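You operate a simulated robot arm through the tools that you are given. There is no shell and no other tool.

Carry out the task below with a simulated robot arm. There is one attempt and no reset: what you move stays moved.

JOB
Take the small square cake from the top of the tools table and put it on top of the blue rolled belt there. Put the cup labelled "LAB" from the top of the side cabinet in the right sink bowl. Open the drawer of the long table, take the dough ball from the top of the long steel table and leave it in the inside of the drawer of the long table and shut the drawer again. Do these in any order.
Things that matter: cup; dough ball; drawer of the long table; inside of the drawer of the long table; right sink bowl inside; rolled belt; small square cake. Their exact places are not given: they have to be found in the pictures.

The check looks at the end state, three seconds after you hand in, the way a careful person would. Anything else that was tipped, shoved, dropped, spilled or broken makes it a failure.

ROBOT AND FRAMES
A 6-joint arm with a two-finger parallel gripper on a trunk, on a base that moves. Base frame: it is fixed to the floor where the robot stands at the start and does not move with it; the origin is under the middle of the robot, x ahead of it, y to its left, z up. Readings come in mm, degrees, newtons and seconds.
With the tool pointing down near the work surface it reaches from about 320 to 800 mm from the robot's upright axis, wherever it stands. Its first joint turns from -166.0 to 166.0 degrees. Places, roughly: cup [500, -1250, 1000]; dough ball [7500, -4250, 750]; drawer of the long table [7700, -4300, 700]; inside of the drawer of the long table [7800, -4300, 700]; right sink bowl inside [0, 1400, 700]; rolled belt [-1000, -3500, 750]; small square cake (5x5x3 cm) [-900, -3400, 800]. Payload 3.43 kg.
The TCP is the grasp point between the finger pads, 34 mm short of the fingertips. In the tool frame z runs along the fingers and y along their closing line. The gripper opens to 128 mm. The fingers are 24 mm wide and 12 mm thick; the gripper's body (48 by 130 mm) begins 96 mm behind the TCP.
Orientation is that of the tool frame in the base frame, as a unit quaternion [x, y, z, w]. With the fingers straight down and closing along the base's y, the tool's x points along the base's -x, its y along +y and its z along -z.

CONTROLS
- The arm moves only by the tool step_arm. Its argument "increments" is a list of rows, each an object (a shift or turn left out is 0, a gripper value left out holds the last) with "delta_rot": the turn, a rotation vector about the base's x, y, z in degrees, a list of three; "slide": the shift along the base's x, y, z in mm, a list of three; "claw": the closure in counts, from 0 (fully open) to 255 (shut). In form: [{"delta_rot": [ax, ay, az], "slide": [x, y, z], "claw": claw}, ...]. A call has 1 to 20 rows; each row shifts and turns the commanded pose from where the row before left it. A row lasts 0.2 s, in which the tool goes at most 50 mm and 8.6 degrees; a call with a longer step from one row to the next is refused whole, and so is a gripper value outside its range. A pose out of reach is approached as far as the arm can. The call stops where the force on the tool passes 40 N (or 10 N more than at its start, if that is more) or the arm is blocked; 0.2 s more then pass. Each finger travels about 45 mm/s and halts on what it meets, pressing with about 28 N; the grip force reading is that of the motor and also rises with nothing between the fingers. The clock runs only during rows and for 0.2 s after the last one: add rows that do not move to give the fingers time. It gives the time, the measured TCP pose, the force on the tool (base axes), the opening and the grip force at its end, in the units of the frame above (readings bear some noise), with the torque about the TCP (base axes, N m) and any sound that the robot's microphone picked up.
- Cameras (640 x 400 px; columns grow to the right, rows downward): "scene" is now at [25.4, 138, 1520.2]; the picture's right is [-0.20, -0.98, 0.00], its down [-0.57, 0.12, -0.81] and it looks along [0.79, -0.16, -0.59] (base axes); focal length 280 px, centre (320, 200). "wrist" rides on the gripper at [76, -11, -160] in the tool frame; the picture's right is [0.15, 0.99, 0.00], its down [-0.88, 0.13, -0.46] and it looks along [-0.45, 0.07, 0.89] (tool axes); focal length 234 px, centre (320, 200).
- grab_frame(camera): a new picture of that camera. It takes no simulated time.
- base_move(legs): drives the robot by 1 to 6 legs, each [ahead, turn to the left] in mm and degrees, along the robot's own axes; the way and the turn of a leg run together, so that a leg with both is an arc; at most 1500 mm and 180 degrees a leg. The arm and the cameras ride along, it lands a little off, and it stops where it bumps. It gives what a move gives.
- turn_head(pan, tilt): turns the head with the scene camera to pan (to the left, within 155 degrees either way) and tilt (down, from -29 to 69), counted from straight ahead of the robot. It gives what a move gives.
- pixel_to_xyz(camera, pixels): for up to 12 pixels [column, row] of the newest picture of that camera ("zoom" is the newest enlarged one), the place [x, y, z] in the base frame of the surface seen there, good to about 2 mm. It takes no simulated time.
- inspect(camera, box): a new picture of the part [left, top, right, bottom] of that camera's present view, enlarged. It takes no simulated time.
- hand_in(): hands the job in; it is judged then, once.

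Unless the task says otherwise, let go and move clear before handing in.

The tools are called after "Emit:" as a command line: name --argument value ..., lists and objects as JSON in quotes. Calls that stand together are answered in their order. step_arm: Moves the arm, as the interface text tells. Its arguments: {"type":"object","properties":{"increments":{"type":"array","items":{"type":"object","properties":{"delta_rot":{"type":"array","items":{"type":"number"}},"slide":{"type":"array","items":{"type":"number"}},"claw":{"type":"number"}}}}},"required":["increments"]} The other tools are called the same way: base_move (legs) drives the base; turn_head (pan, tilt) turns the head that bears the scene camera; grab_frame (camera) takes a picture; pixel_to_xyz (camera, pixels) gives the place of the surface under pixels of a picture; inspect (camera, box) takes an enlarged picture of a part of a camera's view; hand_in () hands the job in.

At the start:

```text
clock: 0.0
eef_pos: [469.3, 68.6, 1048.4]
orientation: [0.002, 1.0, 0.0, 0.0]
force: [0.3, 0.0, -0.7]
wrist_torque: [-0.01, -0.03, -0.02]
grip_width: 128.1
grasp_force: 0.0
robot x, y, heading: [-1.0, -2.4, 0.0]
head pan, tilt (commanded): [-11.7, 35.9]
```

scene: 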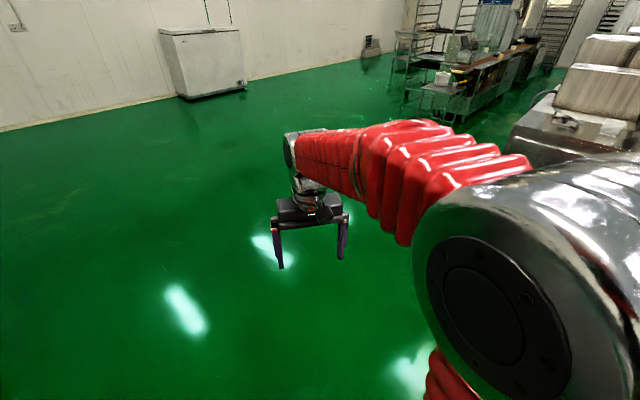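
wrist: 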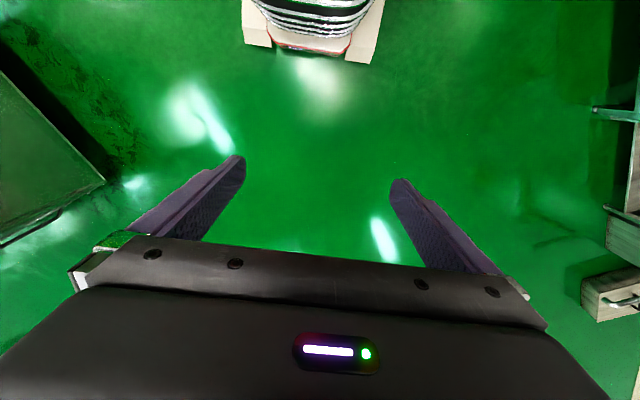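

The scene picture shows the arm straight ahead over a green floor, with a long steel table far off at about (480, 70). I'll turn the head around to look at the surroundings first.

Emit:
turn_head --pan -70 --tilt 30

```text
clock: 1.3
eef_pos: [469.3, 68.6, 1049.2]
orientation: [0.003, 1.0, 0.0, 0.0]
force: [0.4, -0.2, 0.4]
wrist_torque: [-0.02, 0.02, -0.03]
grip_width: 128.1
grasp_force: 0.1
robot x, y, heading: [-5.2, -0.6, -0.3]
head pan, tilt (commanded): [-70.0, 30.0]
```

The head has turned to the right (pan -70). I'll take a picture there.

Emit:
grab_frame --camera "scene"

```text
taken
```

scene: 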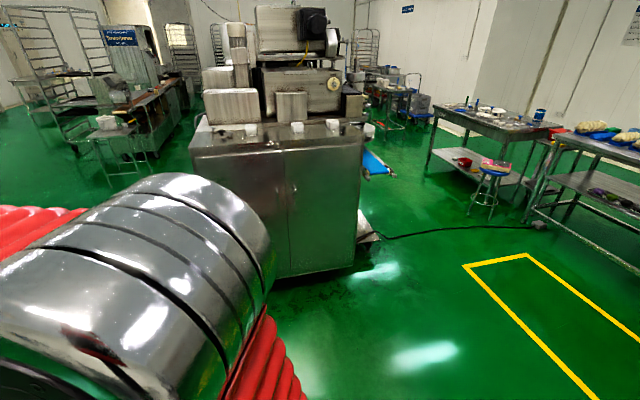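

The picture shows the side cabinet with cups on top (row ~128, columns 230–370), and a table with tools at (490, 120). I'll zoom on both.

Emit:
inspect --camera "scene" --box '[180, 90, 390, 170]'

Emit:
pixel_to_xyz --camera "scene" --pixels '[[200, 156], [360, 146], [251, 130], [297, 128], [333, 125], [369, 131], [490, 120], [545, 125], [440, 108], [265, 255], [600, 140], [490, 168]]'

```text
3.05 times, centred on (285, 130) of scene
```

zoom: 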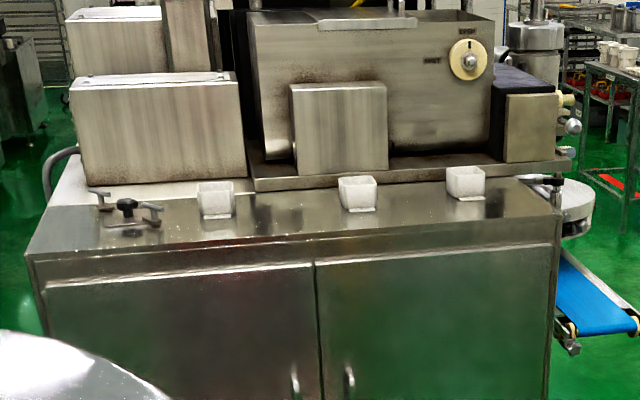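

```text
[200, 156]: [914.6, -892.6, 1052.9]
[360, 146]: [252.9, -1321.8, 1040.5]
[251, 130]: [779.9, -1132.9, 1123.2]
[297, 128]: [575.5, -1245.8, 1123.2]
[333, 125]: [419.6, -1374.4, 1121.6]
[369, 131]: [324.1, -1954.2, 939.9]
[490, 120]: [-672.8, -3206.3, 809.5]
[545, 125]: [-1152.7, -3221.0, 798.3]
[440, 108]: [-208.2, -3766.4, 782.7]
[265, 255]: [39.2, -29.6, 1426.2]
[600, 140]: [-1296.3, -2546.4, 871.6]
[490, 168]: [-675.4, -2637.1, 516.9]
```

Three white square cups stand on the cabinet near x 420–780, y -1130 to -1375. No labels are seen from here. I'll look toward the left for the sink next.

Emit:
turn_head --pan 90 --tilt 35

Emit:
grab_frame --camera "scene"

```text
clock: 3.7
eef_pos: [468.4, 69.0, 1050.2]
orientation: [0.002, 1.0, 0.0, 0.0]
force: [0.0, 0.2, 0.1]
wrist_torque: [0.0, 0.04, 0.01]
grip_width: 128.2
grasp_force: 0.1
robot x, y, heading: [3.9, -0.8, -0.1]
head pan, tilt (commanded): [90.0, 35.0]
```

```text
taken
```

scene: 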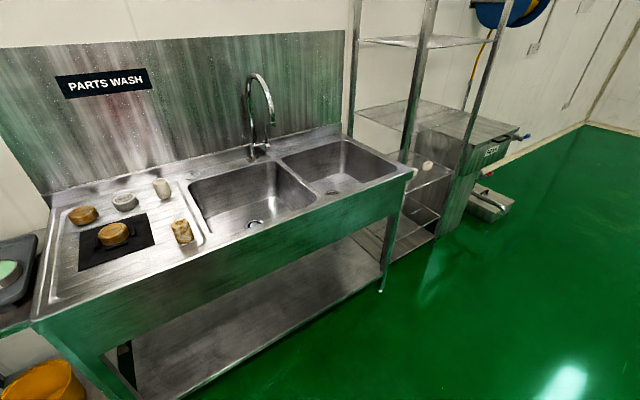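

The sink has two bowls; the right one is centred about (340, 165). I'll measure its rim and floor.

Emit:
pixel_to_xyz --camera "scene" --pixels '[[335, 192], [345, 165], [282, 160], [345, 140], [398, 170], [325, 203], [255, 225], [190, 190], [265, 165], [310, 200], [258, 80], [413, 172]]'

Emit:
inspect --camera "scene" --box '[180, 60, 430, 260]'

```text
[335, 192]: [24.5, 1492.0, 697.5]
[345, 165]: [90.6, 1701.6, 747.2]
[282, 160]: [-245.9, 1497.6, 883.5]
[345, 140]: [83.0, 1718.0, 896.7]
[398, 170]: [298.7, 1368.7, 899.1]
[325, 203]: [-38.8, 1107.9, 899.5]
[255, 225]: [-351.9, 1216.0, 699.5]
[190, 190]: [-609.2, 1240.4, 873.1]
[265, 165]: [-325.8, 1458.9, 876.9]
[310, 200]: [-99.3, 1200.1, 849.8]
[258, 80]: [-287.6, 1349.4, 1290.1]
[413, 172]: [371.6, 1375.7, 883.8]
```

```text
2.00 times, centred on (305, 160) of scene
```

zoom: 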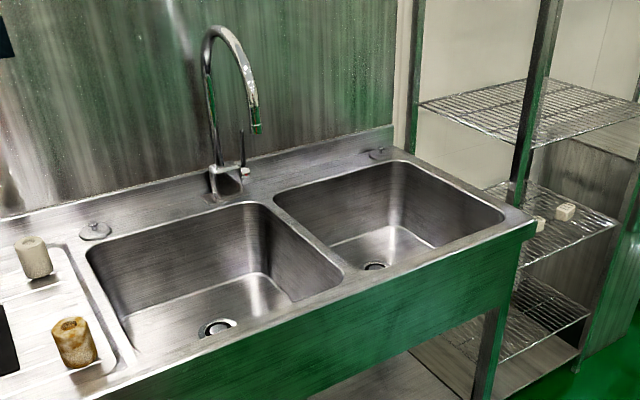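

The right bowl spans about x -100..300, y 1110..1700, with a rim at z ~899 and a floor at z ~698. Next I lift the arm for a safe drive and pan around to look at the rest.

Emit:
step_arm --increments '[{"slide": [0, 0, 50]}, {"slide": [0, 0, 50]}, {"slide": [0, 0, 50]}, {"slide": [0, 0, 50]}, {"slide": [0, 0, 40]}]'

Emit:
turn_head --pan -120 --tilt 20

Emit:
grab_frame --camera "scene"

Emit:
grab_frame --camera "wrist"

```text
clock: 4.9
eef_pos: [467.2, 68.7, 1289.3]
orientation: [0.002, 1.0, 0.0, 0.0]
force: [0.2, 0.0, -0.8]
wrist_torque: [0.02, -0.01, 0.01]
grip_width: 127.9
grasp_force: 0.0
robot x, y, heading: [3.6, 0.7, -0.2]
head pan, tilt (commanded): [90.0, 35.0]
```

```text
clock: 8.0
eef_pos: [467.7, 67.7, 1289.0]
orientation: [0.003, 1.0, 0.0, 0.001]
force: [0.2, 1.2, 0.3]
wrist_torque: [-0.04, 0.0, 0.04]
grip_width: 128.1
grasp_force: 0.2
robot x, y, heading: [0.3, -1.3, -0.1]
head pan, tilt (commanded): [-120.0, 20.0]
```

```text
taken
```

scene: 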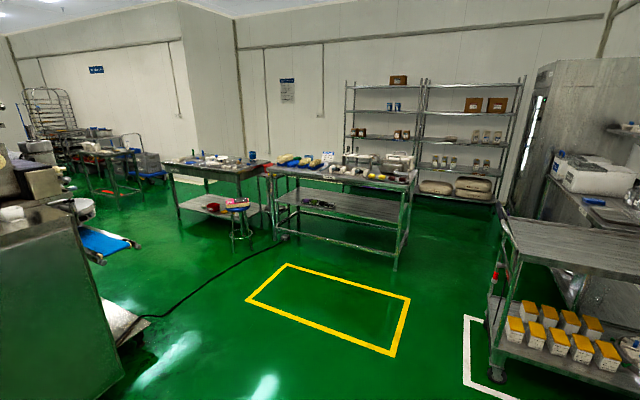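

```text
taken
```

wrist: 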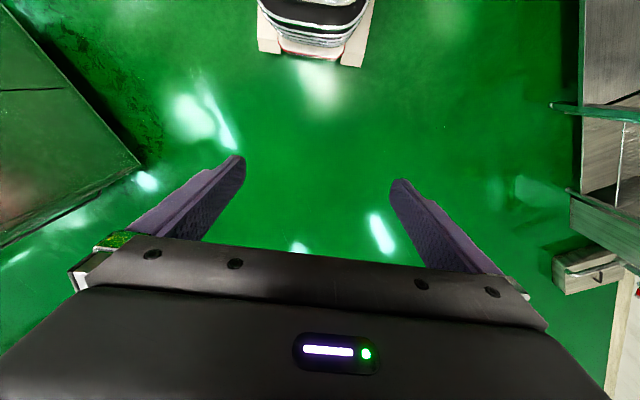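

The table around (215, 165) with a stool before it and the adjoining table at (340, 175) are candidates for the tools table. I'll zoom in and measure.

Emit:
inspect --camera "scene" --box '[150, 130, 430, 270]'

Emit:
pixel_to_xyz --camera "scene" --pixels '[[175, 163], [258, 163], [240, 171], [210, 158], [275, 172], [408, 185], [340, 175], [238, 203], [280, 215], [395, 265], [385, 350], [130, 310]]'

```text
2.29 times, centred on (290, 200) of scene
```

zoom: 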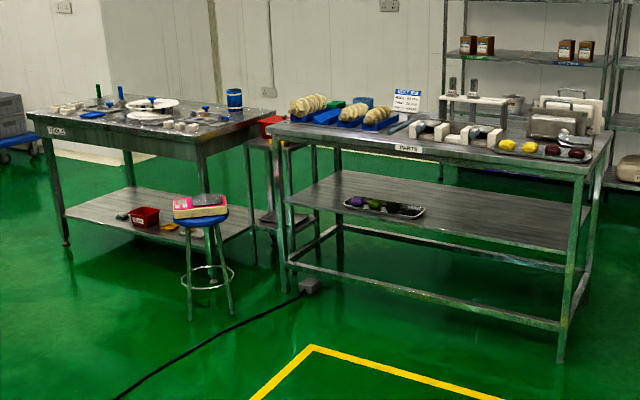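

```text
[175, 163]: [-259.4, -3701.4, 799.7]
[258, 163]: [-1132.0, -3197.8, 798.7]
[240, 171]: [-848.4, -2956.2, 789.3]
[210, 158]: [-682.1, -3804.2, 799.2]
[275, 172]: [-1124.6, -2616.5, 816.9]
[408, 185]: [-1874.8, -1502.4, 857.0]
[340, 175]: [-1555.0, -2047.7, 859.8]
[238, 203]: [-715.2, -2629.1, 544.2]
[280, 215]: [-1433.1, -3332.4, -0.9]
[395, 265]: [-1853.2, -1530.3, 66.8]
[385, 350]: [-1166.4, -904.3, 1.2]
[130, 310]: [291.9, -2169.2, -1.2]
```

The left table bears "TOOLS" at zoom (57, 130), the right one "PARTS". I'll start with the cup: drive toward the cabinet while staying far enough back, facing its front.

Emit:
base_move --legs '[[0, -78], [400, 0], [0, 21]]'

Emit:
turn_head --pan 0 --tilt 35

Emit:
grab_frame --camera "scene"

Emit:
grab_frame --camera "wrist"

```text
clock: 17.6
eef_pos: [384.2, -759.2, 1287.2]
orientation: [0.487, 0.873, 0.0, 0.0]
force: [0.8, 0.0, 1.2]
wrist_torque: [-0.01, -0.03, 0.01]
grip_width: 128.1
grasp_force: 0.0
robot x, y, heading: [90.9, -391.0, -58.1]
head pan, tilt (commanded): [-120.0, 20.0]
```

```text
clock: 19.6
eef_pos: [382.7, -758.1, 1288.4]
orientation: [0.487, 0.873, 0.0, 0.0]
force: [-0.2, -0.3, 0.0]
wrist_torque: [-0.01, 0.0, 0.01]
grip_width: 127.9
grasp_force: 0.0
robot x, y, heading: [91.4, -387.1, -58.2]
head pan, tilt (commanded): [0.0, 35.0]
```

```text
taken
```

scene: 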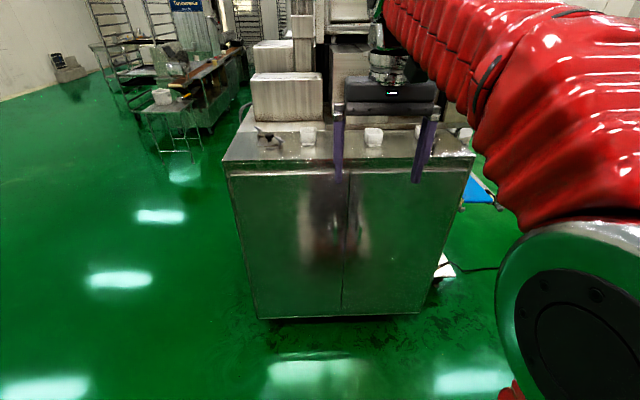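

```text
taken
```

wrist: 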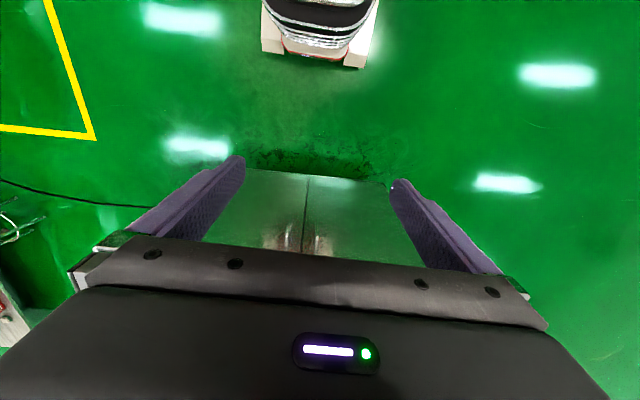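

The scene shows the three cups at about (308, 135), (373, 136) and (465, 135), partly behind the gripper. I'll zoom in to read labels.

Emit:
inspect --camera "scene" --box '[220, 90, 500, 180]'

Emit:
pixel_to_xyz --camera "scene" --pixels '[[308, 137], [373, 138], [465, 136], [310, 160], [400, 165], [228, 170], [468, 156], [270, 137]]'

```text
2.29 times, centred on (360, 135) of scene
```

zoom: 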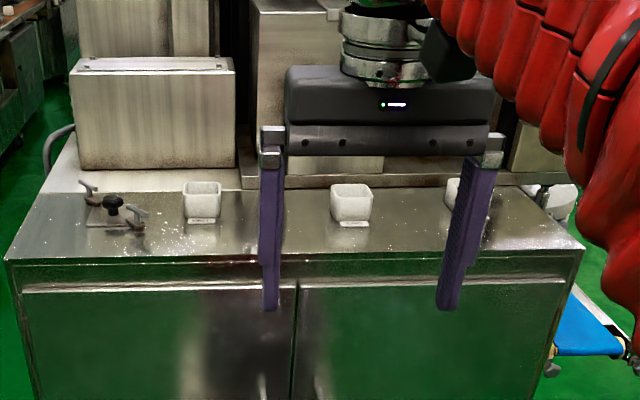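

```text
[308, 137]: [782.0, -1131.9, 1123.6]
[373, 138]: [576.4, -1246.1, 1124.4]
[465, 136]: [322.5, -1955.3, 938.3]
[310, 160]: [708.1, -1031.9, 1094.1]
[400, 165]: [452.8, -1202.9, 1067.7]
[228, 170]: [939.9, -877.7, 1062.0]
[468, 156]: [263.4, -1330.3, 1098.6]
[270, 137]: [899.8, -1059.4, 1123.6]
```

The cups' fronts look unlabelled. I'll zoom much closer on each cup.

Emit:
inspect --camera "scene" --box '[288, 120, 328, 145]'

Emit:
inspect --camera "scene" --box '[353, 120, 393, 145]'

Emit:
turn_head --pan -10 --tilt 35

Emit:
inspect --camera "scene" --box '[200, 90, 480, 180]'

```text
16.00 times, centred on (308, 132) of scene
```

zoom: 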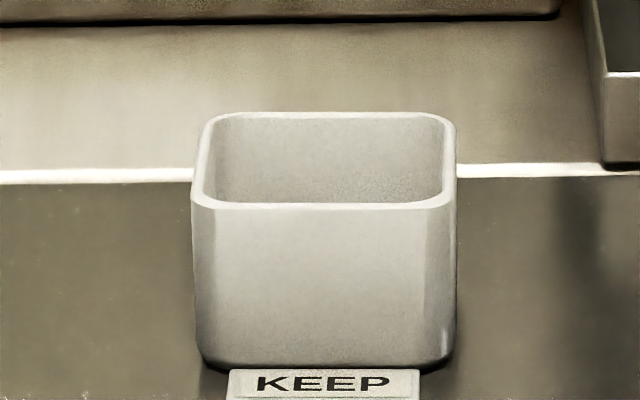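

```text
16.00 times, centred on (373, 132) of scene
```

zoom: 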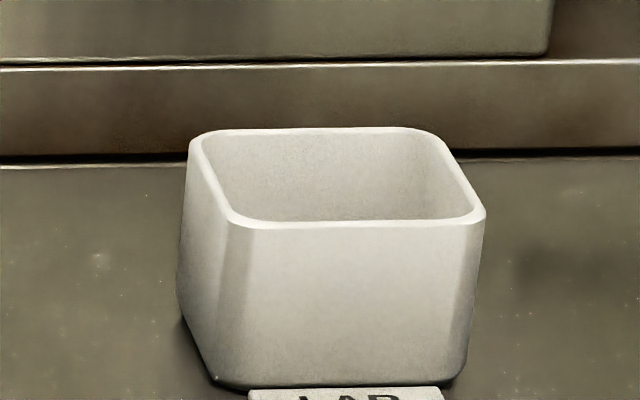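

```text
clock: 20.3
eef_pos: [383.7, -758.7, 1287.9]
orientation: [0.487, 0.873, 0.0, -0.001]
force: [0.5, 0.4, 0.4]
wrist_torque: [0.0, 0.05, 0.03]
grip_width: 127.9
grasp_force: 0.0
robot x, y, heading: [92.9, -390.2, -58.3]
head pan, tilt (commanded): [-10.0, 35.0]
```

```text
2.29 times, centred on (340, 135) of scene
```

zoom: 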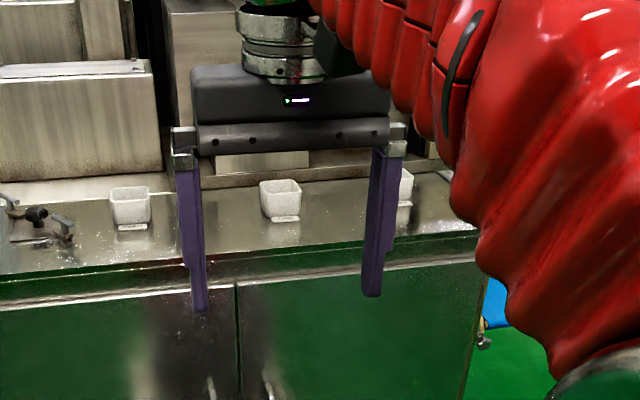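

Small placards stand in front of each cup; the middle one reads "LAB". I'll confirm by zooming on the middle and the right one.

Emit:
inspect --camera "scene" --box '[304, 162, 344, 194]'

Emit:
inspect --camera "scene" --box '[365, 155, 397, 185]'

Emit:
grab_frame --camera "scene"

```text
12.50 times, centred on (324, 178) of scene
```

zoom: 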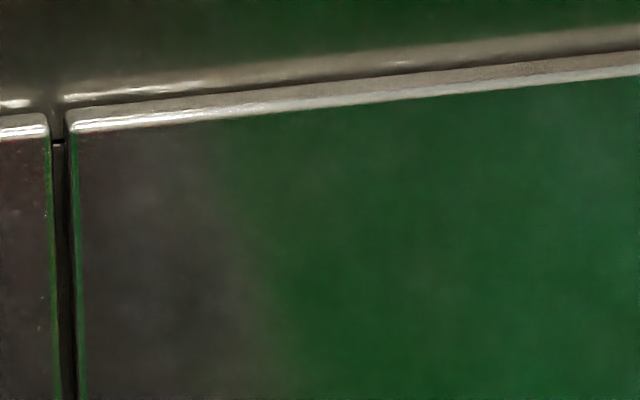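

```text
13.33 times, centred on (381, 170) of scene
```

zoom: 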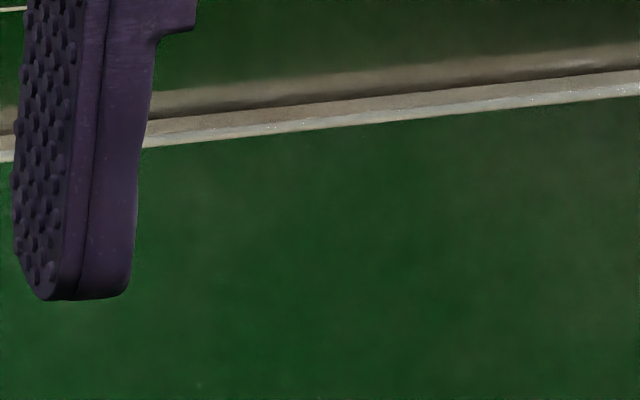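

```text
taken
```

scene: 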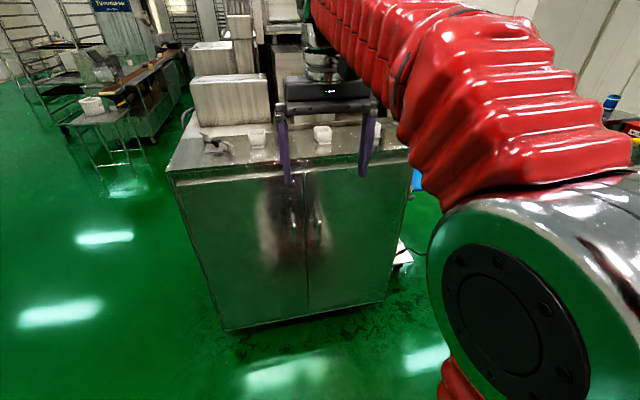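

In this frame the middle cup sits at (323, 135) and the right one at (377, 131). I'll zoom on both placards.

Emit:
inspect --camera "scene" --box '[303, 121, 343, 146]'

Emit:
inspect --camera "scene" --box '[358, 118, 398, 143]'

Emit:
inspect --camera "scene" --box '[238, 125, 278, 150]'

```text
16.00 times, centred on (323, 134) of scene
```

zoom: 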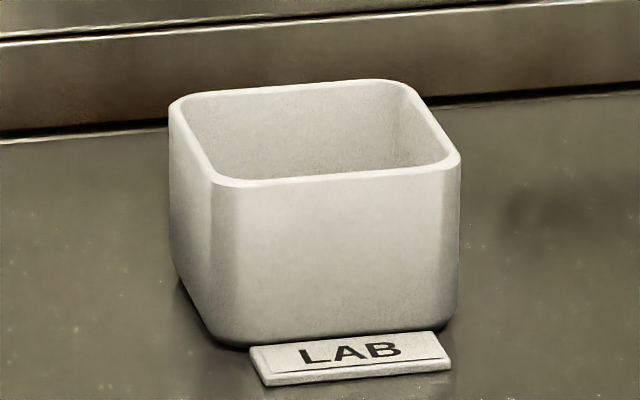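

```text
16.00 times, centred on (378, 130) of scene
```

zoom: 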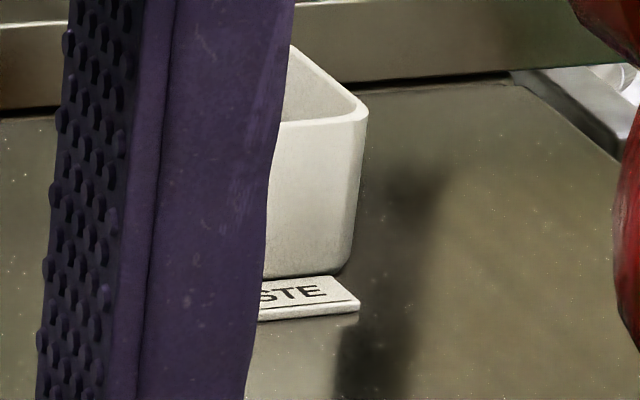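

```text
16.00 times, centred on (258, 138) of scene
```

zoom: 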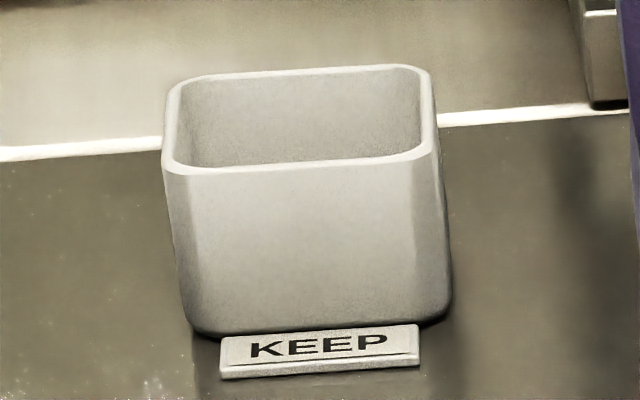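

The middle cup's placard reads "LAB" (the others KEEP and WASTE). I'll measure the LAB cup's rim corners, base and placard.

Emit:
inspect --camera "scene" --box '[303, 121, 343, 146]'

Emit:
pixel_to_xyz --camera "zoom" --pixels '[[180, 98], [395, 83], [452, 160], [225, 181], [320, 178], [290, 90], [320, 320], [440, 330], [260, 380], [445, 368], [350, 350], [520, 300]]'

```text
16.00 times, centred on (323, 134) of scene
```

zoom: 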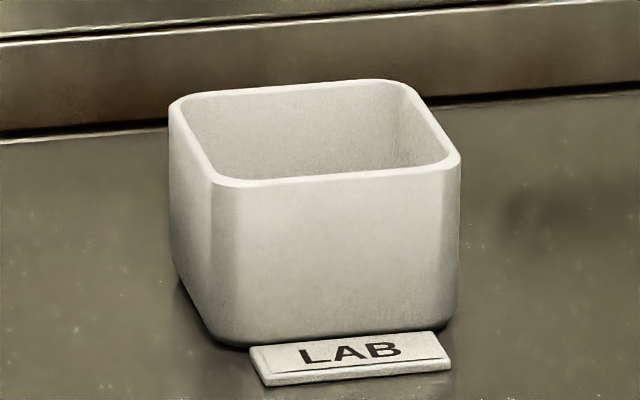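

```text
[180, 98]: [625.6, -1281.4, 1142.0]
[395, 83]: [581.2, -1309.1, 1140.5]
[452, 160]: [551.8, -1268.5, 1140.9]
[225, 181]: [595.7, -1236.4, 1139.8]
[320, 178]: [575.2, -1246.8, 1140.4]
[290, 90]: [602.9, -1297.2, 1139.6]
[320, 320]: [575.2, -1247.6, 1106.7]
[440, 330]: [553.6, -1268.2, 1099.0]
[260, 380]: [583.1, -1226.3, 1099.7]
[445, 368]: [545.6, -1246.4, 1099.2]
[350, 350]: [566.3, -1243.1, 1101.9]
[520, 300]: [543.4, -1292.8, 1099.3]
```

The LAB cup centre is about (588, -1274), rim z 1140, cabinet top z 1099, with its sides aligned to about 34°. Before approaching, I check the machine parts behind it for clearance.

Emit:
pixel_to_xyz --camera "scene" --pixels '[[236, 100], [300, 118], [330, 119], [345, 118], [282, 60], [240, 60], [400, 147], [170, 168], [258, 130], [377, 131], [323, 190], [228, 328]]'

Emit:
inspect --camera "scene" --box '[180, 20, 440, 180]'

```text
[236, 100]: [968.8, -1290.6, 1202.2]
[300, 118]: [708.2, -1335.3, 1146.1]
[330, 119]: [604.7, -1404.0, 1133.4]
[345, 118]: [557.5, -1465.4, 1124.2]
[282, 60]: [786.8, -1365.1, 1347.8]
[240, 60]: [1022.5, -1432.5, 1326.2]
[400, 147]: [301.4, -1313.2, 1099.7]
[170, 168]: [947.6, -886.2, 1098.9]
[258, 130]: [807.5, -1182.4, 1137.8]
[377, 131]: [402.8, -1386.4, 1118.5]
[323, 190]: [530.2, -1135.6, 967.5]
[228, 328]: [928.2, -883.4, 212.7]
```

```text
2.46 times, centred on (310, 100) of scene
```

zoom: 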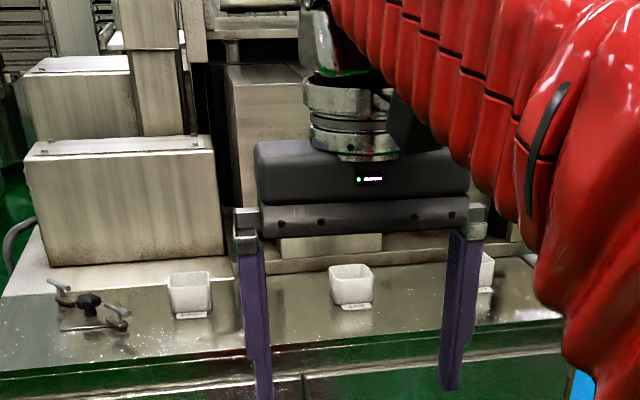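

The cabinet front edge runs at about 33.5°, and the machine lip lies about 130 mm behind the cup, so there's room. I drive ahead about 370 mm, still clear of the cabinet front.

Emit:
base_move --legs '[[370, 1.5]]'

Emit:
turn_head --pan -10 --tilt 45

Emit:
grab_frame --camera "scene"

Emit:
grab_frame --camera "wrist"

```text
clock: 23.3
eef_pos: [592.2, -1068.4, 1289.2]
orientation: [0.477, 0.879, 0.0, 0.0]
force: [0.2, 0.1, 1.0]
wrist_torque: [-0.01, 0.01, 0.0]
grip_width: 128.0
grasp_force: 0.0
robot x, y, heading: [291.4, -705.0, -56.9]
head pan, tilt (commanded): [-10.0, 35.0]
```

```text
clock: 24.0
eef_pos: [590.4, -1068.9, 1289.0]
orientation: [0.477, 0.879, 0.0, 0.0]
force: [-0.4, -0.7, -0.4]
wrist_torque: [-0.01, -0.04, -0.01]
grip_width: 127.9
grasp_force: 0.0
robot x, y, heading: [290.6, -707.8, -57.0]
head pan, tilt (commanded): [-10.0, 45.0]
```

```text
taken
```

scene: 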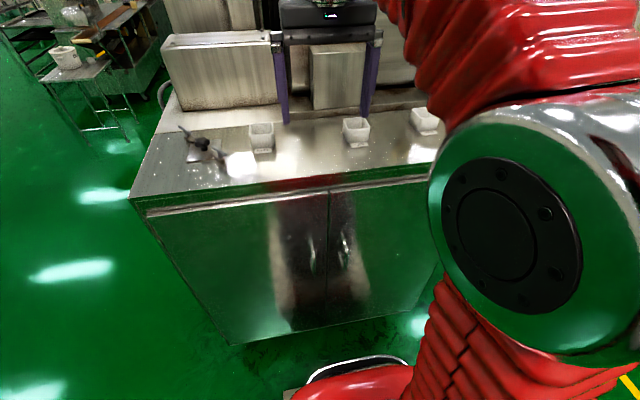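

```text
taken
```

wrist: 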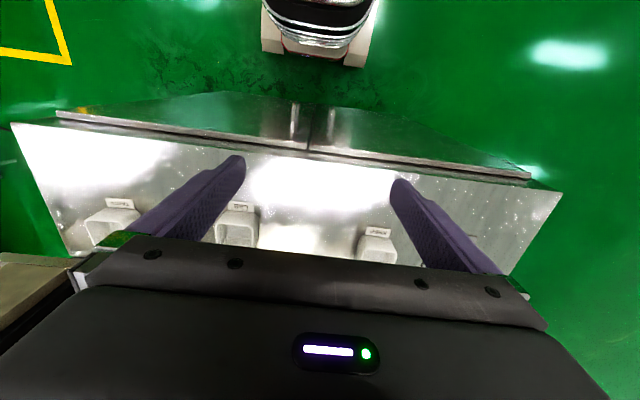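

Both pictures show the cups clearly: the LAB cup is at (356, 131) in the scene and (238, 225) in the wrist view. I'll re-measure it from this closer viewpoint.

Emit:
inspect --camera "scene" --box '[332, 112, 380, 152]'

```text
10.00 times, centred on (356, 132) of scene
```

zoom: 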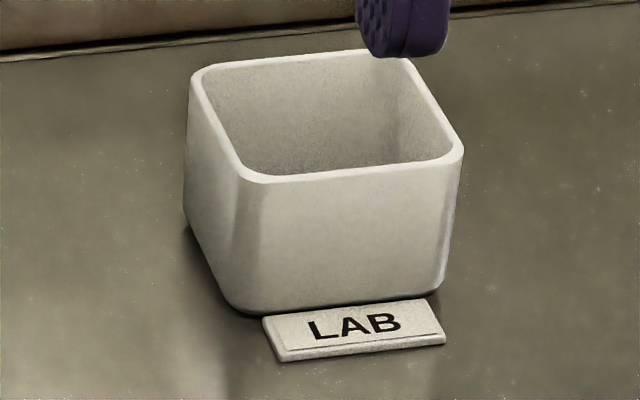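

Emit:
pixel_to_xyz --camera "zoom" --pixels '[[196, 88], [212, 65], [330, 56], [222, 125], [240, 172], [268, 180], [350, 172], [447, 157], [460, 150], [435, 105], [320, 250], [330, 140]]'

```text
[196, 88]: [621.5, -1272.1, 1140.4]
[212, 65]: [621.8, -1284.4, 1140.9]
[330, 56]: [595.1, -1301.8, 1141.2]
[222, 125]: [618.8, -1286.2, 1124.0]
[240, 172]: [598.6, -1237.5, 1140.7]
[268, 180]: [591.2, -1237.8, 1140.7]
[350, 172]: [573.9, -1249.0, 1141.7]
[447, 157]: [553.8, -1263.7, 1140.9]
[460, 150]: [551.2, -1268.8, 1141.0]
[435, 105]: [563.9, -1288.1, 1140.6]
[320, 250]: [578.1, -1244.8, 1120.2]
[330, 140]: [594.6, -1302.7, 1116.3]
```

The cup centre comes out at (588.2, -1273.5), 57 mm wide, sides at 33.5°, which matches the gripper's closing line (33°). I move above it and partway down.

Emit:
step_arm --increments '[{"slide": [-0.4, -41, 0]}, {"slide": [-0.4, -41, 0]}, {"slide": [-0.4, -41, 0]}, {"slide": [-0.5, -41, 0]}, {"slide": [-0.5, -40.6, 0]}, {"slide": [0, 0, -40]}, {"slide": [0, 0, -40]}, {}]'

Emit:
grab_frame --camera "wrist"

Emit:
grab_frame --camera "scene"

```text
clock: 25.8
eef_pos: [583.9, -1264.7, 1196.8]
orientation: [0.477, 0.879, 0.0, 0.0]
force: [-0.1, -0.4, -0.3]
wrist_torque: [0.0, -0.02, 0.0]
grip_width: 128.1
grasp_force: 0.1
out of reach, approached as far as the arm can: row 5
robot x, y, heading: [296.8, -705.6, -56.8]
head pan, tilt (commanded): [-10.0, 45.0]
```

```text
taken
```

wrist: 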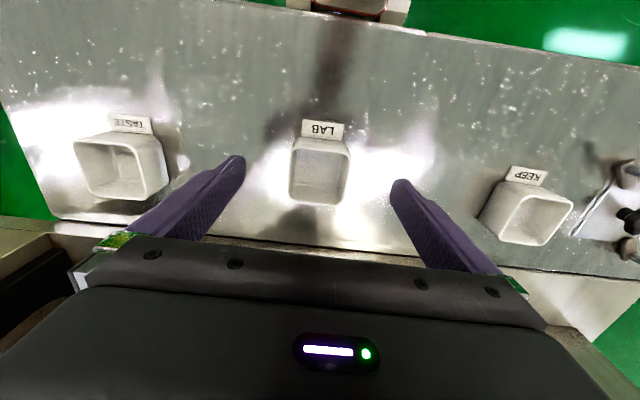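

```text
taken
```

scene: 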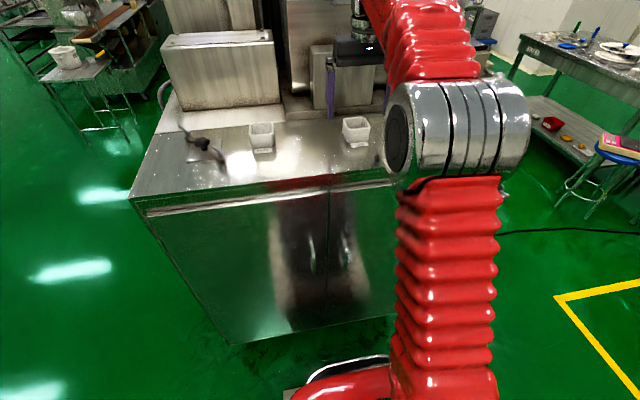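

The wrist view shows the LAB cup at (320, 165) between the fingers; readings say I'm about 9 mm short in the forward direction (row 5 was clipped by reach). I correct that and lower a bit, then check.

Emit:
step_arm --increments '[{"slide": [2, -4, -10]}, {"slide": [2, -4, -8]}, {}]'

Emit:
grab_frame --camera "wrist"

```text
clock: 26.6
eef_pos: [588.9, -1271.6, 1178.9]
orientation: [0.477, 0.879, 0.001, 0.0]
force: [-0.5, 0.0, 1.0]
wrist_torque: [0.01, -0.01, -0.02]
grip_width: 128.1
grasp_force: 0.0
robot x, y, heading: [292.7, -708.1, -56.8]
head pan, tilt (commanded): [-10.0, 45.0]
```

```text
taken
```

wrist: 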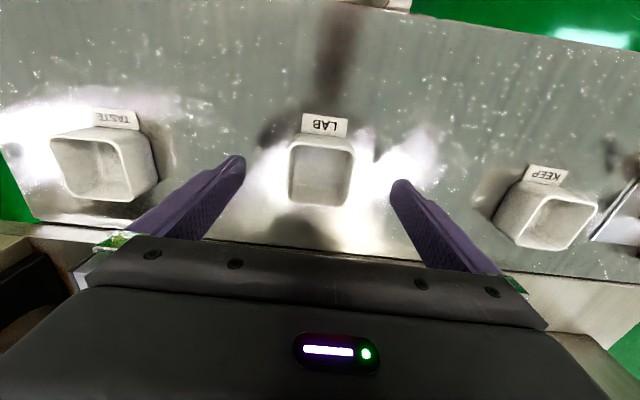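

I'm now over the cup centre (TCP 588.9, -1271.6) with the fingers straddling it. I go down to z ≈ 1137 and close slowly.

Emit:
step_arm --increments '[{"slide": [0, -1, -20]}, {"slide": [0, 0, -15]}, {"slide": [0, 0, -7]}, {}]'

Emit:
step_arm --increments '[{"claw": 255}, {}, {}, {}, {}, {}]'

Emit:
grab_frame --camera "wrist"

```text
clock: 27.6
eef_pos: [587.6, -1272.4, 1136.3]
orientation: [0.477, 0.879, 0.0, 0.0]
force: [0.1, -0.3, -0.6]
wrist_torque: [-0.04, -0.01, 0.04]
grip_width: 127.6
grasp_force: 0.0
robot x, y, heading: [291.7, -711.0, -57.0]
head pan, tilt (commanded): [-10.0, 45.0]
```

```text
clock: 29.0
eef_pos: [586.7, -1272.9, 1136.1]
orientation: [0.477, 0.879, 0.0, 0.0]
force: [0.2, 0.6, 0.2]
wrist_torque: [-0.03, -0.01, 0.01]
grip_width: 59.2
grasp_force: 28.2
robot x, y, heading: [293.7, -708.2, -56.9]
head pan, tilt (commanded): [-10.0, 45.0]
```

```text
taken
```

wrist: 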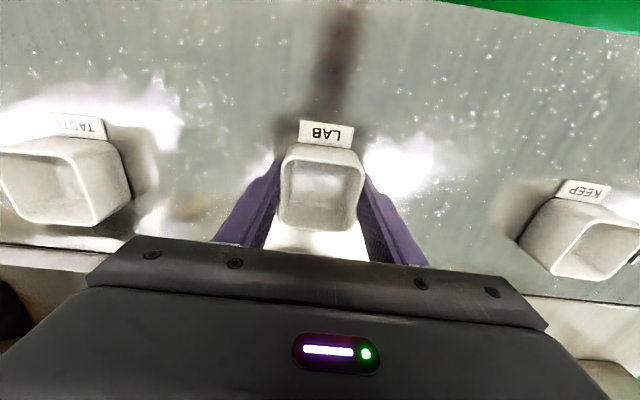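

The gripper holds the cup at 59.2 mm with 28 N. I lift straight up and check that the placard stays put.

Emit:
step_arm --increments '[{"slide": [0, 0, 15]}, {"slide": [0, 0, 25]}, {"slide": [0, 0, 40]}, {}]'

Emit:
grab_frame --camera "wrist"

```text
clock: 30.0
eef_pos: [585.9, -1274.6, 1215.0]
orientation: [0.477, 0.879, 0.0, 0.0]
force: [0.1, 0.2, 0.2]
wrist_torque: [-0.01, 0.0, 0.01]
grip_width: 0.0
grasp_force: 28.4
robot x, y, heading: [290.3, -706.6, -57.2]
head pan, tilt (commanded): [-10.0, 45.0]
```

```text
taken
```

wrist: 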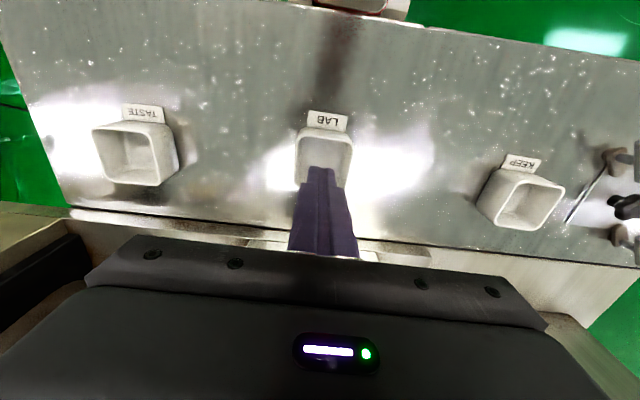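

The grip reads 0.0 mm: the cup slipped out and still stands on the cabinet at (325, 155) behind the closed fingers. I'll look closely at it to understand the slip.

Emit:
inspect --camera "wrist" --box '[270, 95, 380, 200]'

Emit:
inspect --camera "scene" --box '[332, 100, 388, 152]'

```text
3.81 times, centred on (325, 148) of wrist
```

zoom: 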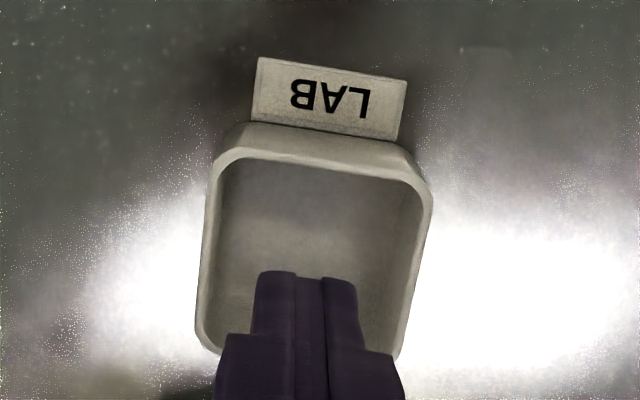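

```text
7.69 times, centred on (360, 126) of scene
```

zoom: 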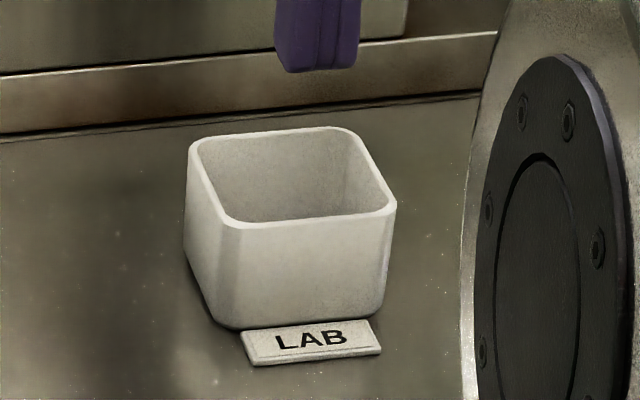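

The cup hasn't moved. I'll measure its wall taper to choose a better grasp.

Emit:
pixel_to_xyz --camera "zoom" --pixels '[[310, 222], [308, 240], [305, 270], [302, 300], [300, 318], [187, 165], [186, 200], [185, 240], [392, 215], [386, 250], [380, 290], [300, 180]]'

```text
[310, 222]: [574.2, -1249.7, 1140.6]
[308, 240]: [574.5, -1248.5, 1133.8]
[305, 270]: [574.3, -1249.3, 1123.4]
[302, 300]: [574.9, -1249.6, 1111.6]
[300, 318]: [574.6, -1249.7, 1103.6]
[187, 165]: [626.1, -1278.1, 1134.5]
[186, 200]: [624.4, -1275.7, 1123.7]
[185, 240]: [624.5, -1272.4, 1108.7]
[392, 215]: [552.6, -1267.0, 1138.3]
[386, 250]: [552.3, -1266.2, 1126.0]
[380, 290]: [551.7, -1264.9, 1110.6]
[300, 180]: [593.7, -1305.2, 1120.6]
```

The walls are vertical, so the slip came from low friction or too brisk a lift. I'll reopen, lower again, close longer, and lift only a few millimetres to read the load.

Emit:
step_arm --increments '[{"claw": 0}, {}, {}, {}, {}, {}, {}, {}]'

Emit:
step_arm --increments '[{"slide": [1.5, 1, -25]}, {"slide": [0, 0, -25]}, {"slide": [0, 0, -20]}, {"slide": [0, 0, -9]}, {}]'

Emit:
step_arm --increments '[{"claw": 255}, {}, {}, {}, {}, {}, {}, {}, {}, {}]'

Emit:
step_arm --increments '[{"slide": [0, 0, 1]}, {"slide": [0, 0, 1]}, {"slide": [0, 0, 1]}]'

```text
clock: 31.8
eef_pos: [586.7, -1273.4, 1215.2]
orientation: [0.478, 0.879, 0.0, 0.0]
force: [0.8, 0.6, 0.3]
wrist_torque: [0.03, 0.01, 0.01]
grip_width: 128.0
grasp_force: 0.0
robot x, y, heading: [294.1, -702.9, -57.0]
head pan, tilt (commanded): [-10.0, 45.0]
```

```text
clock: 33.0
eef_pos: [590.2, -1270.4, 1138.5]
orientation: [0.477, 0.879, 0.0, 0.0]
force: [-0.3, -0.6, 0.2]
wrist_torque: [-0.03, -0.05, 0.02]
grip_width: 128.0
grasp_force: 0.1
robot x, y, heading: [290.7, -704.6, -56.6]
head pan, tilt (commanded): [-10.0, 45.0]
```

```text
clock: 35.2
eef_pos: [589.9, -1270.4, 1138.1]
orientation: [0.477, 0.879, 0.0, -0.001]
force: [0.6, -0.9, 0.5]
wrist_torque: [0.0, -0.01, 0.0]
grip_width: 59.0
grasp_force: 28.3
robot x, y, heading: [290.0, -707.7, -56.9]
head pan, tilt (commanded): [-10.0, 45.0]
```

```text
clock: 36.0
eef_pos: [590.1, -1270.5, 1140.7]
orientation: [0.477, 0.879, 0.0, -0.001]
force: [-0.8, 0.5, -0.8]
wrist_torque: [0.0, 0.01, 0.0]
grip_width: 58.6
grasp_force: 27.2
robot x, y, heading: [289.6, -706.6, -57.0]
head pan, tilt (commanded): [-10.0, 45.0]
```

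After a 3 mm lift the grip still reads 58.6 mm with no clear load. I'll look at whether the cup has come off the surface.

Emit:
inspect --camera "wrist" --box '[250, 100, 390, 240]'

Emit:
inspect --camera "scene" --box '[332, 100, 388, 152]'

Emit:
pixel_to_xyz --camera "zoom" --pixels '[[310, 222], [308, 240], [305, 270], [302, 300], [300, 318]]'

```text
2.86 times, centred on (320, 170) of wrist
```

zoom: 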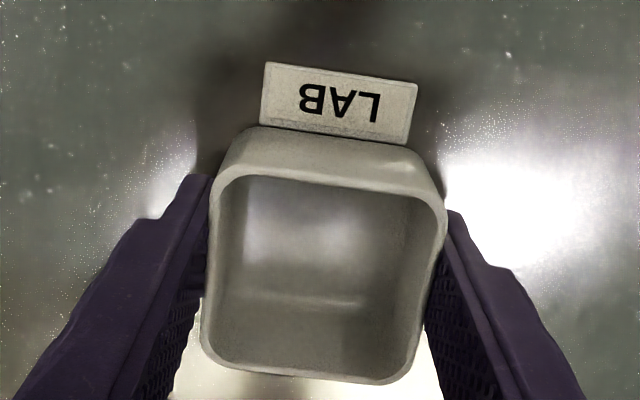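

```text
7.69 times, centred on (360, 126) of scene
```

zoom: 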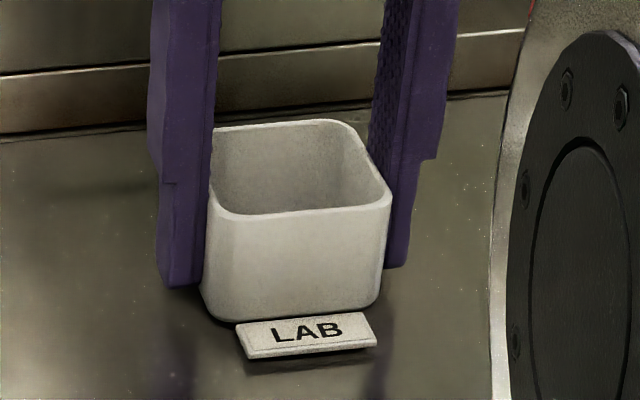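

```text
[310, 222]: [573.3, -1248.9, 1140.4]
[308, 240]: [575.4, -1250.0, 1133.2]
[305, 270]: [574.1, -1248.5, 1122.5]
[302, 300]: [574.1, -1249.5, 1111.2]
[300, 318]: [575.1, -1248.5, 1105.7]
```

The cup and placard shifted together relative to the background line, so I need to tell whether both rose. I'll measure the placard and table heights now.

Emit:
pixel_to_xyz --camera "zoom" --pixels '[[270, 320], [350, 318], [300, 350], [280, 345], [420, 320], [150, 320], [330, 209], [250, 211], [380, 190], [300, 130], [300, 375], [450, 200]]'

```text
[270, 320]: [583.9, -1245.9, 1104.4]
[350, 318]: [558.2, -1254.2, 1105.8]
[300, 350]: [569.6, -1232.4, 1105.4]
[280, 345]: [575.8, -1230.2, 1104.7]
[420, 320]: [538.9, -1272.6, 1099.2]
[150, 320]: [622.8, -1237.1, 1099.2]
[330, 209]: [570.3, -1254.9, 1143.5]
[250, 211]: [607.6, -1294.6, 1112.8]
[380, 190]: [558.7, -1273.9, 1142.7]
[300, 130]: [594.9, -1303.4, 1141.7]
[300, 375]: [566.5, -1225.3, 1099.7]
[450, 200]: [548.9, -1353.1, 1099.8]
```

The rim is now at z 1143 and the tag at 1105: the tag is part of the cup and both rose 3 mm, so the slow lift is holding. I continue lifting gently at 2 mm per row.

Emit:
step_arm --increments '[{"slide": [0, 0, 1.5]}, {"slide": [0, 0, 1.5]}, {"slide": [0, 0, 2]}, {"slide": [0, 0, 2]}, {"slide": [0, 0, 2]}, {"slide": [0, 0, 2]}]'

Emit:
inspect --camera "scene" --box '[332, 100, 388, 152]'

Emit:
pixel_to_xyz --camera "zoom" --pixels '[[300, 270], [300, 310], [300, 325], [330, 195], [330, 190], [380, 180], [300, 115], [300, 338]]'

```text
clock: 37.4
eef_pos: [590.6, -1271.3, 1152.6]
orientation: [0.477, 0.879, 0.0, 0.0]
force: [0.5, 0.1, -0.2]
wrist_torque: [0.01, -0.01, 0.01]
grip_width: 58.8
grasp_force: 28.4
robot x, y, heading: [290.9, -707.2, -57.0]
head pan, tilt (commanded): [-10.0, 45.0]
```

```text
7.69 times, centred on (360, 126) of scene
```

zoom: 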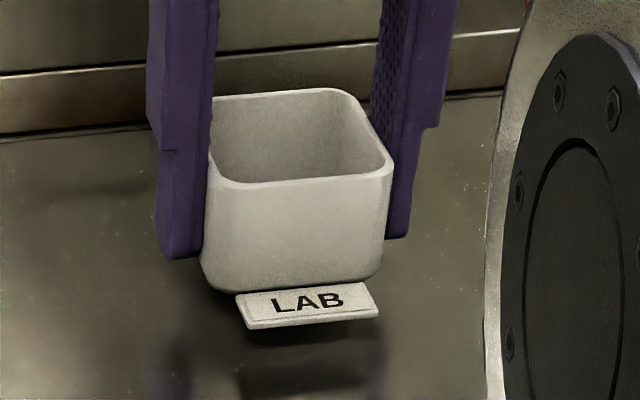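

```text
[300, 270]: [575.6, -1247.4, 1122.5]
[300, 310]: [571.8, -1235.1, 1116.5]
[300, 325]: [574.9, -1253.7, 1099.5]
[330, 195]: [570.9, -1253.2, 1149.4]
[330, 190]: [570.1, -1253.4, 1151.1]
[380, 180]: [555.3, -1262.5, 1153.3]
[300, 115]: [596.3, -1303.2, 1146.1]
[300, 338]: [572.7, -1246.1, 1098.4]
```

The cup has risen with the gripper (tag at z 1116, no slip). I continue with a gentle ramp.

Emit:
step_arm --increments '[{"slide": [0, 0, 2]}, {"slide": [0, 0, 3]}, {"slide": [0, 0, 4]}, {"slide": [0, 0, 5]}, {"slide": [0, 0, 6]}, {"slide": [0, 0, 6]}, {"slide": [0, 0, 5]}, {"slide": [0, 0, 4]}, {"slide": [0, 0, 3]}, {"slide": [0, 0, 2]}, {}]'

Emit:
inspect --camera "scene" --box '[320, 80, 392, 152]'

```text
clock: 39.8
eef_pos: [590.2, -1270.2, 1191.5]
orientation: [0.477, 0.879, -0.001, 0.0]
force: [-0.1, -0.1, -0.5]
wrist_torque: [-0.01, -0.01, 0.01]
grip_width: 58.8
grasp_force: 27.7
robot x, y, heading: [290.3, -704.7, -57.3]
head pan, tilt (commanded): [-10.0, 45.0]
```

```text
5.56 times, centred on (356, 116) of scene
```

zoom: 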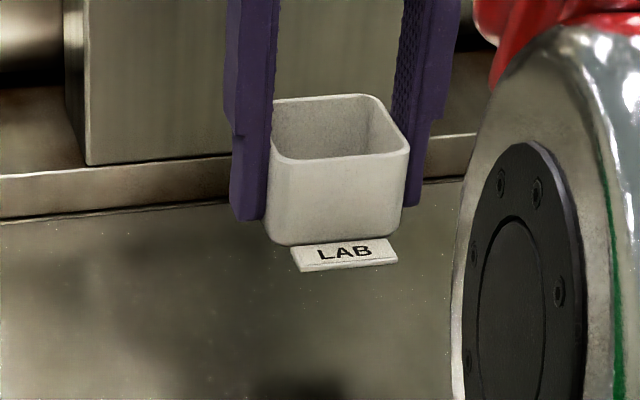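

The cup hangs steadily with its tag (TCP z 1191.5). I retract it gently toward the robot before driving off.

Emit:
step_arm --increments '[{"slide": [-1.7, 2.5, 2]}, {"slide": [-3.3, 5, 3]}, {"slide": [-5, 7.5, 4]}, {"slide": [-6, 9.2, 4]}, {"slide": [-6.6, 10, 4]}, {"slide": [-6.6, 10, 4]}, {"slide": [-6.6, 10, 4]}, {"slide": [-6.6, 10, 4]}, {"slide": [-6.6, 10, 4]}, {"slide": [-6.6, 10, 4]}, {"slide": [-6.6, 10, 4]}, {"slide": [-6.6, 10, 3]}, {"slide": [-6, 9.2, 2]}, {"slide": [-5, 7.5, 2]}, {"slide": [-3.3, 5, 0]}, {"slide": [-1.7, 2.5, 0]}, {}]'

Emit:
grab_frame --camera "wrist"

```text
clock: 43.4
eef_pos: [504.9, -1142.0, 1239.8]
orientation: [0.477, 0.879, 0.0, -0.001]
force: [-0.2, 0.0, -1.1]
wrist_torque: [-0.02, 0.0, 0.0]
grip_width: 59.1
grasp_force: 28.2
robot x, y, heading: [287.8, -704.6, -56.7]
head pan, tilt (commanded): [-10.0, 45.0]
```

```text
taken
```

wrist: 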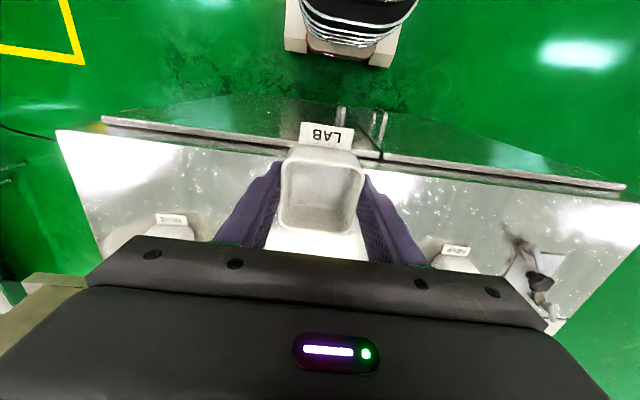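

The cup is still held at 59.1 mm in the retracted pose. I back the base away a little first and check the grip.

Emit:
base_move --legs '[[-400, 0]]'

```text
clock: 46.4
eef_pos: [295.2, -817.9, 1240.3]
orientation: [0.475, 0.88, 0.0, 0.0]
force: [0.9, 1.0, 0.5]
wrist_torque: [0.02, -0.01, -0.02]
grip_width: 59.1
grasp_force: 28.1
robot x, y, heading: [82.4, -383.6, -56.8]
head pan, tilt (commanded): [-10.0, 45.0]
```

The cup stayed held through the drive (59.1 mm). I turn toward the sink and advance partway, then look.

Emit:
base_move --legs '[[0, 146.8], [600, 0]]'

Emit:
turn_head --pan 0 --tilt 40

Emit:
grab_frame --camera "scene"

Emit:
grab_frame --camera "wrist"

```text
clock: 52.6
eef_pos: [447.3, -69.4, 1241.0]
orientation: [-0.399, 0.917, 0.001, 0.0]
force: [0.6, -0.4, -0.4]
wrist_torque: [0.04, 0.04, 0.0]
grip_width: 58.8
grasp_force: 27.6
robot x, y, heading: [120.9, -426.7, 46.7]
head pan, tilt (commanded): [-10.0, 45.0]
stopped in leg 1: the robot was blocked; the commanded pose is now the measured one
```

```text
clock: 53.4
eef_pos: [447.2, -70.2, 1240.1]
orientation: [-0.4, 0.917, 0.0, 0.0]
force: [0.4, -0.4, -1.4]
wrist_torque: [0.01, 0.03, 0.02]
grip_width: 59.0
grasp_force: 27.8
robot x, y, heading: [117.2, -427.3, 46.2]
head pan, tilt (commanded): [0.0, 40.0]
```

```text
taken
```

scene: 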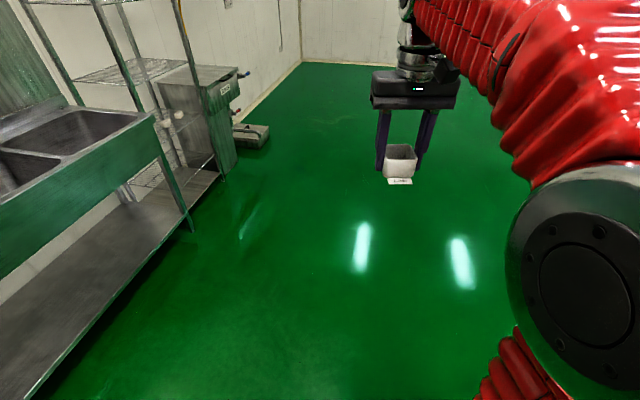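

```text
taken
```

wrist: 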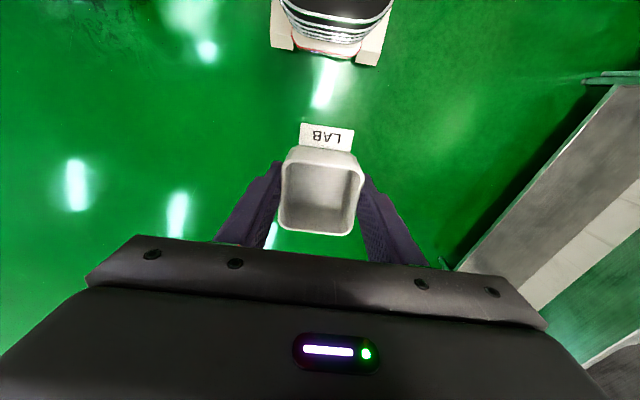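

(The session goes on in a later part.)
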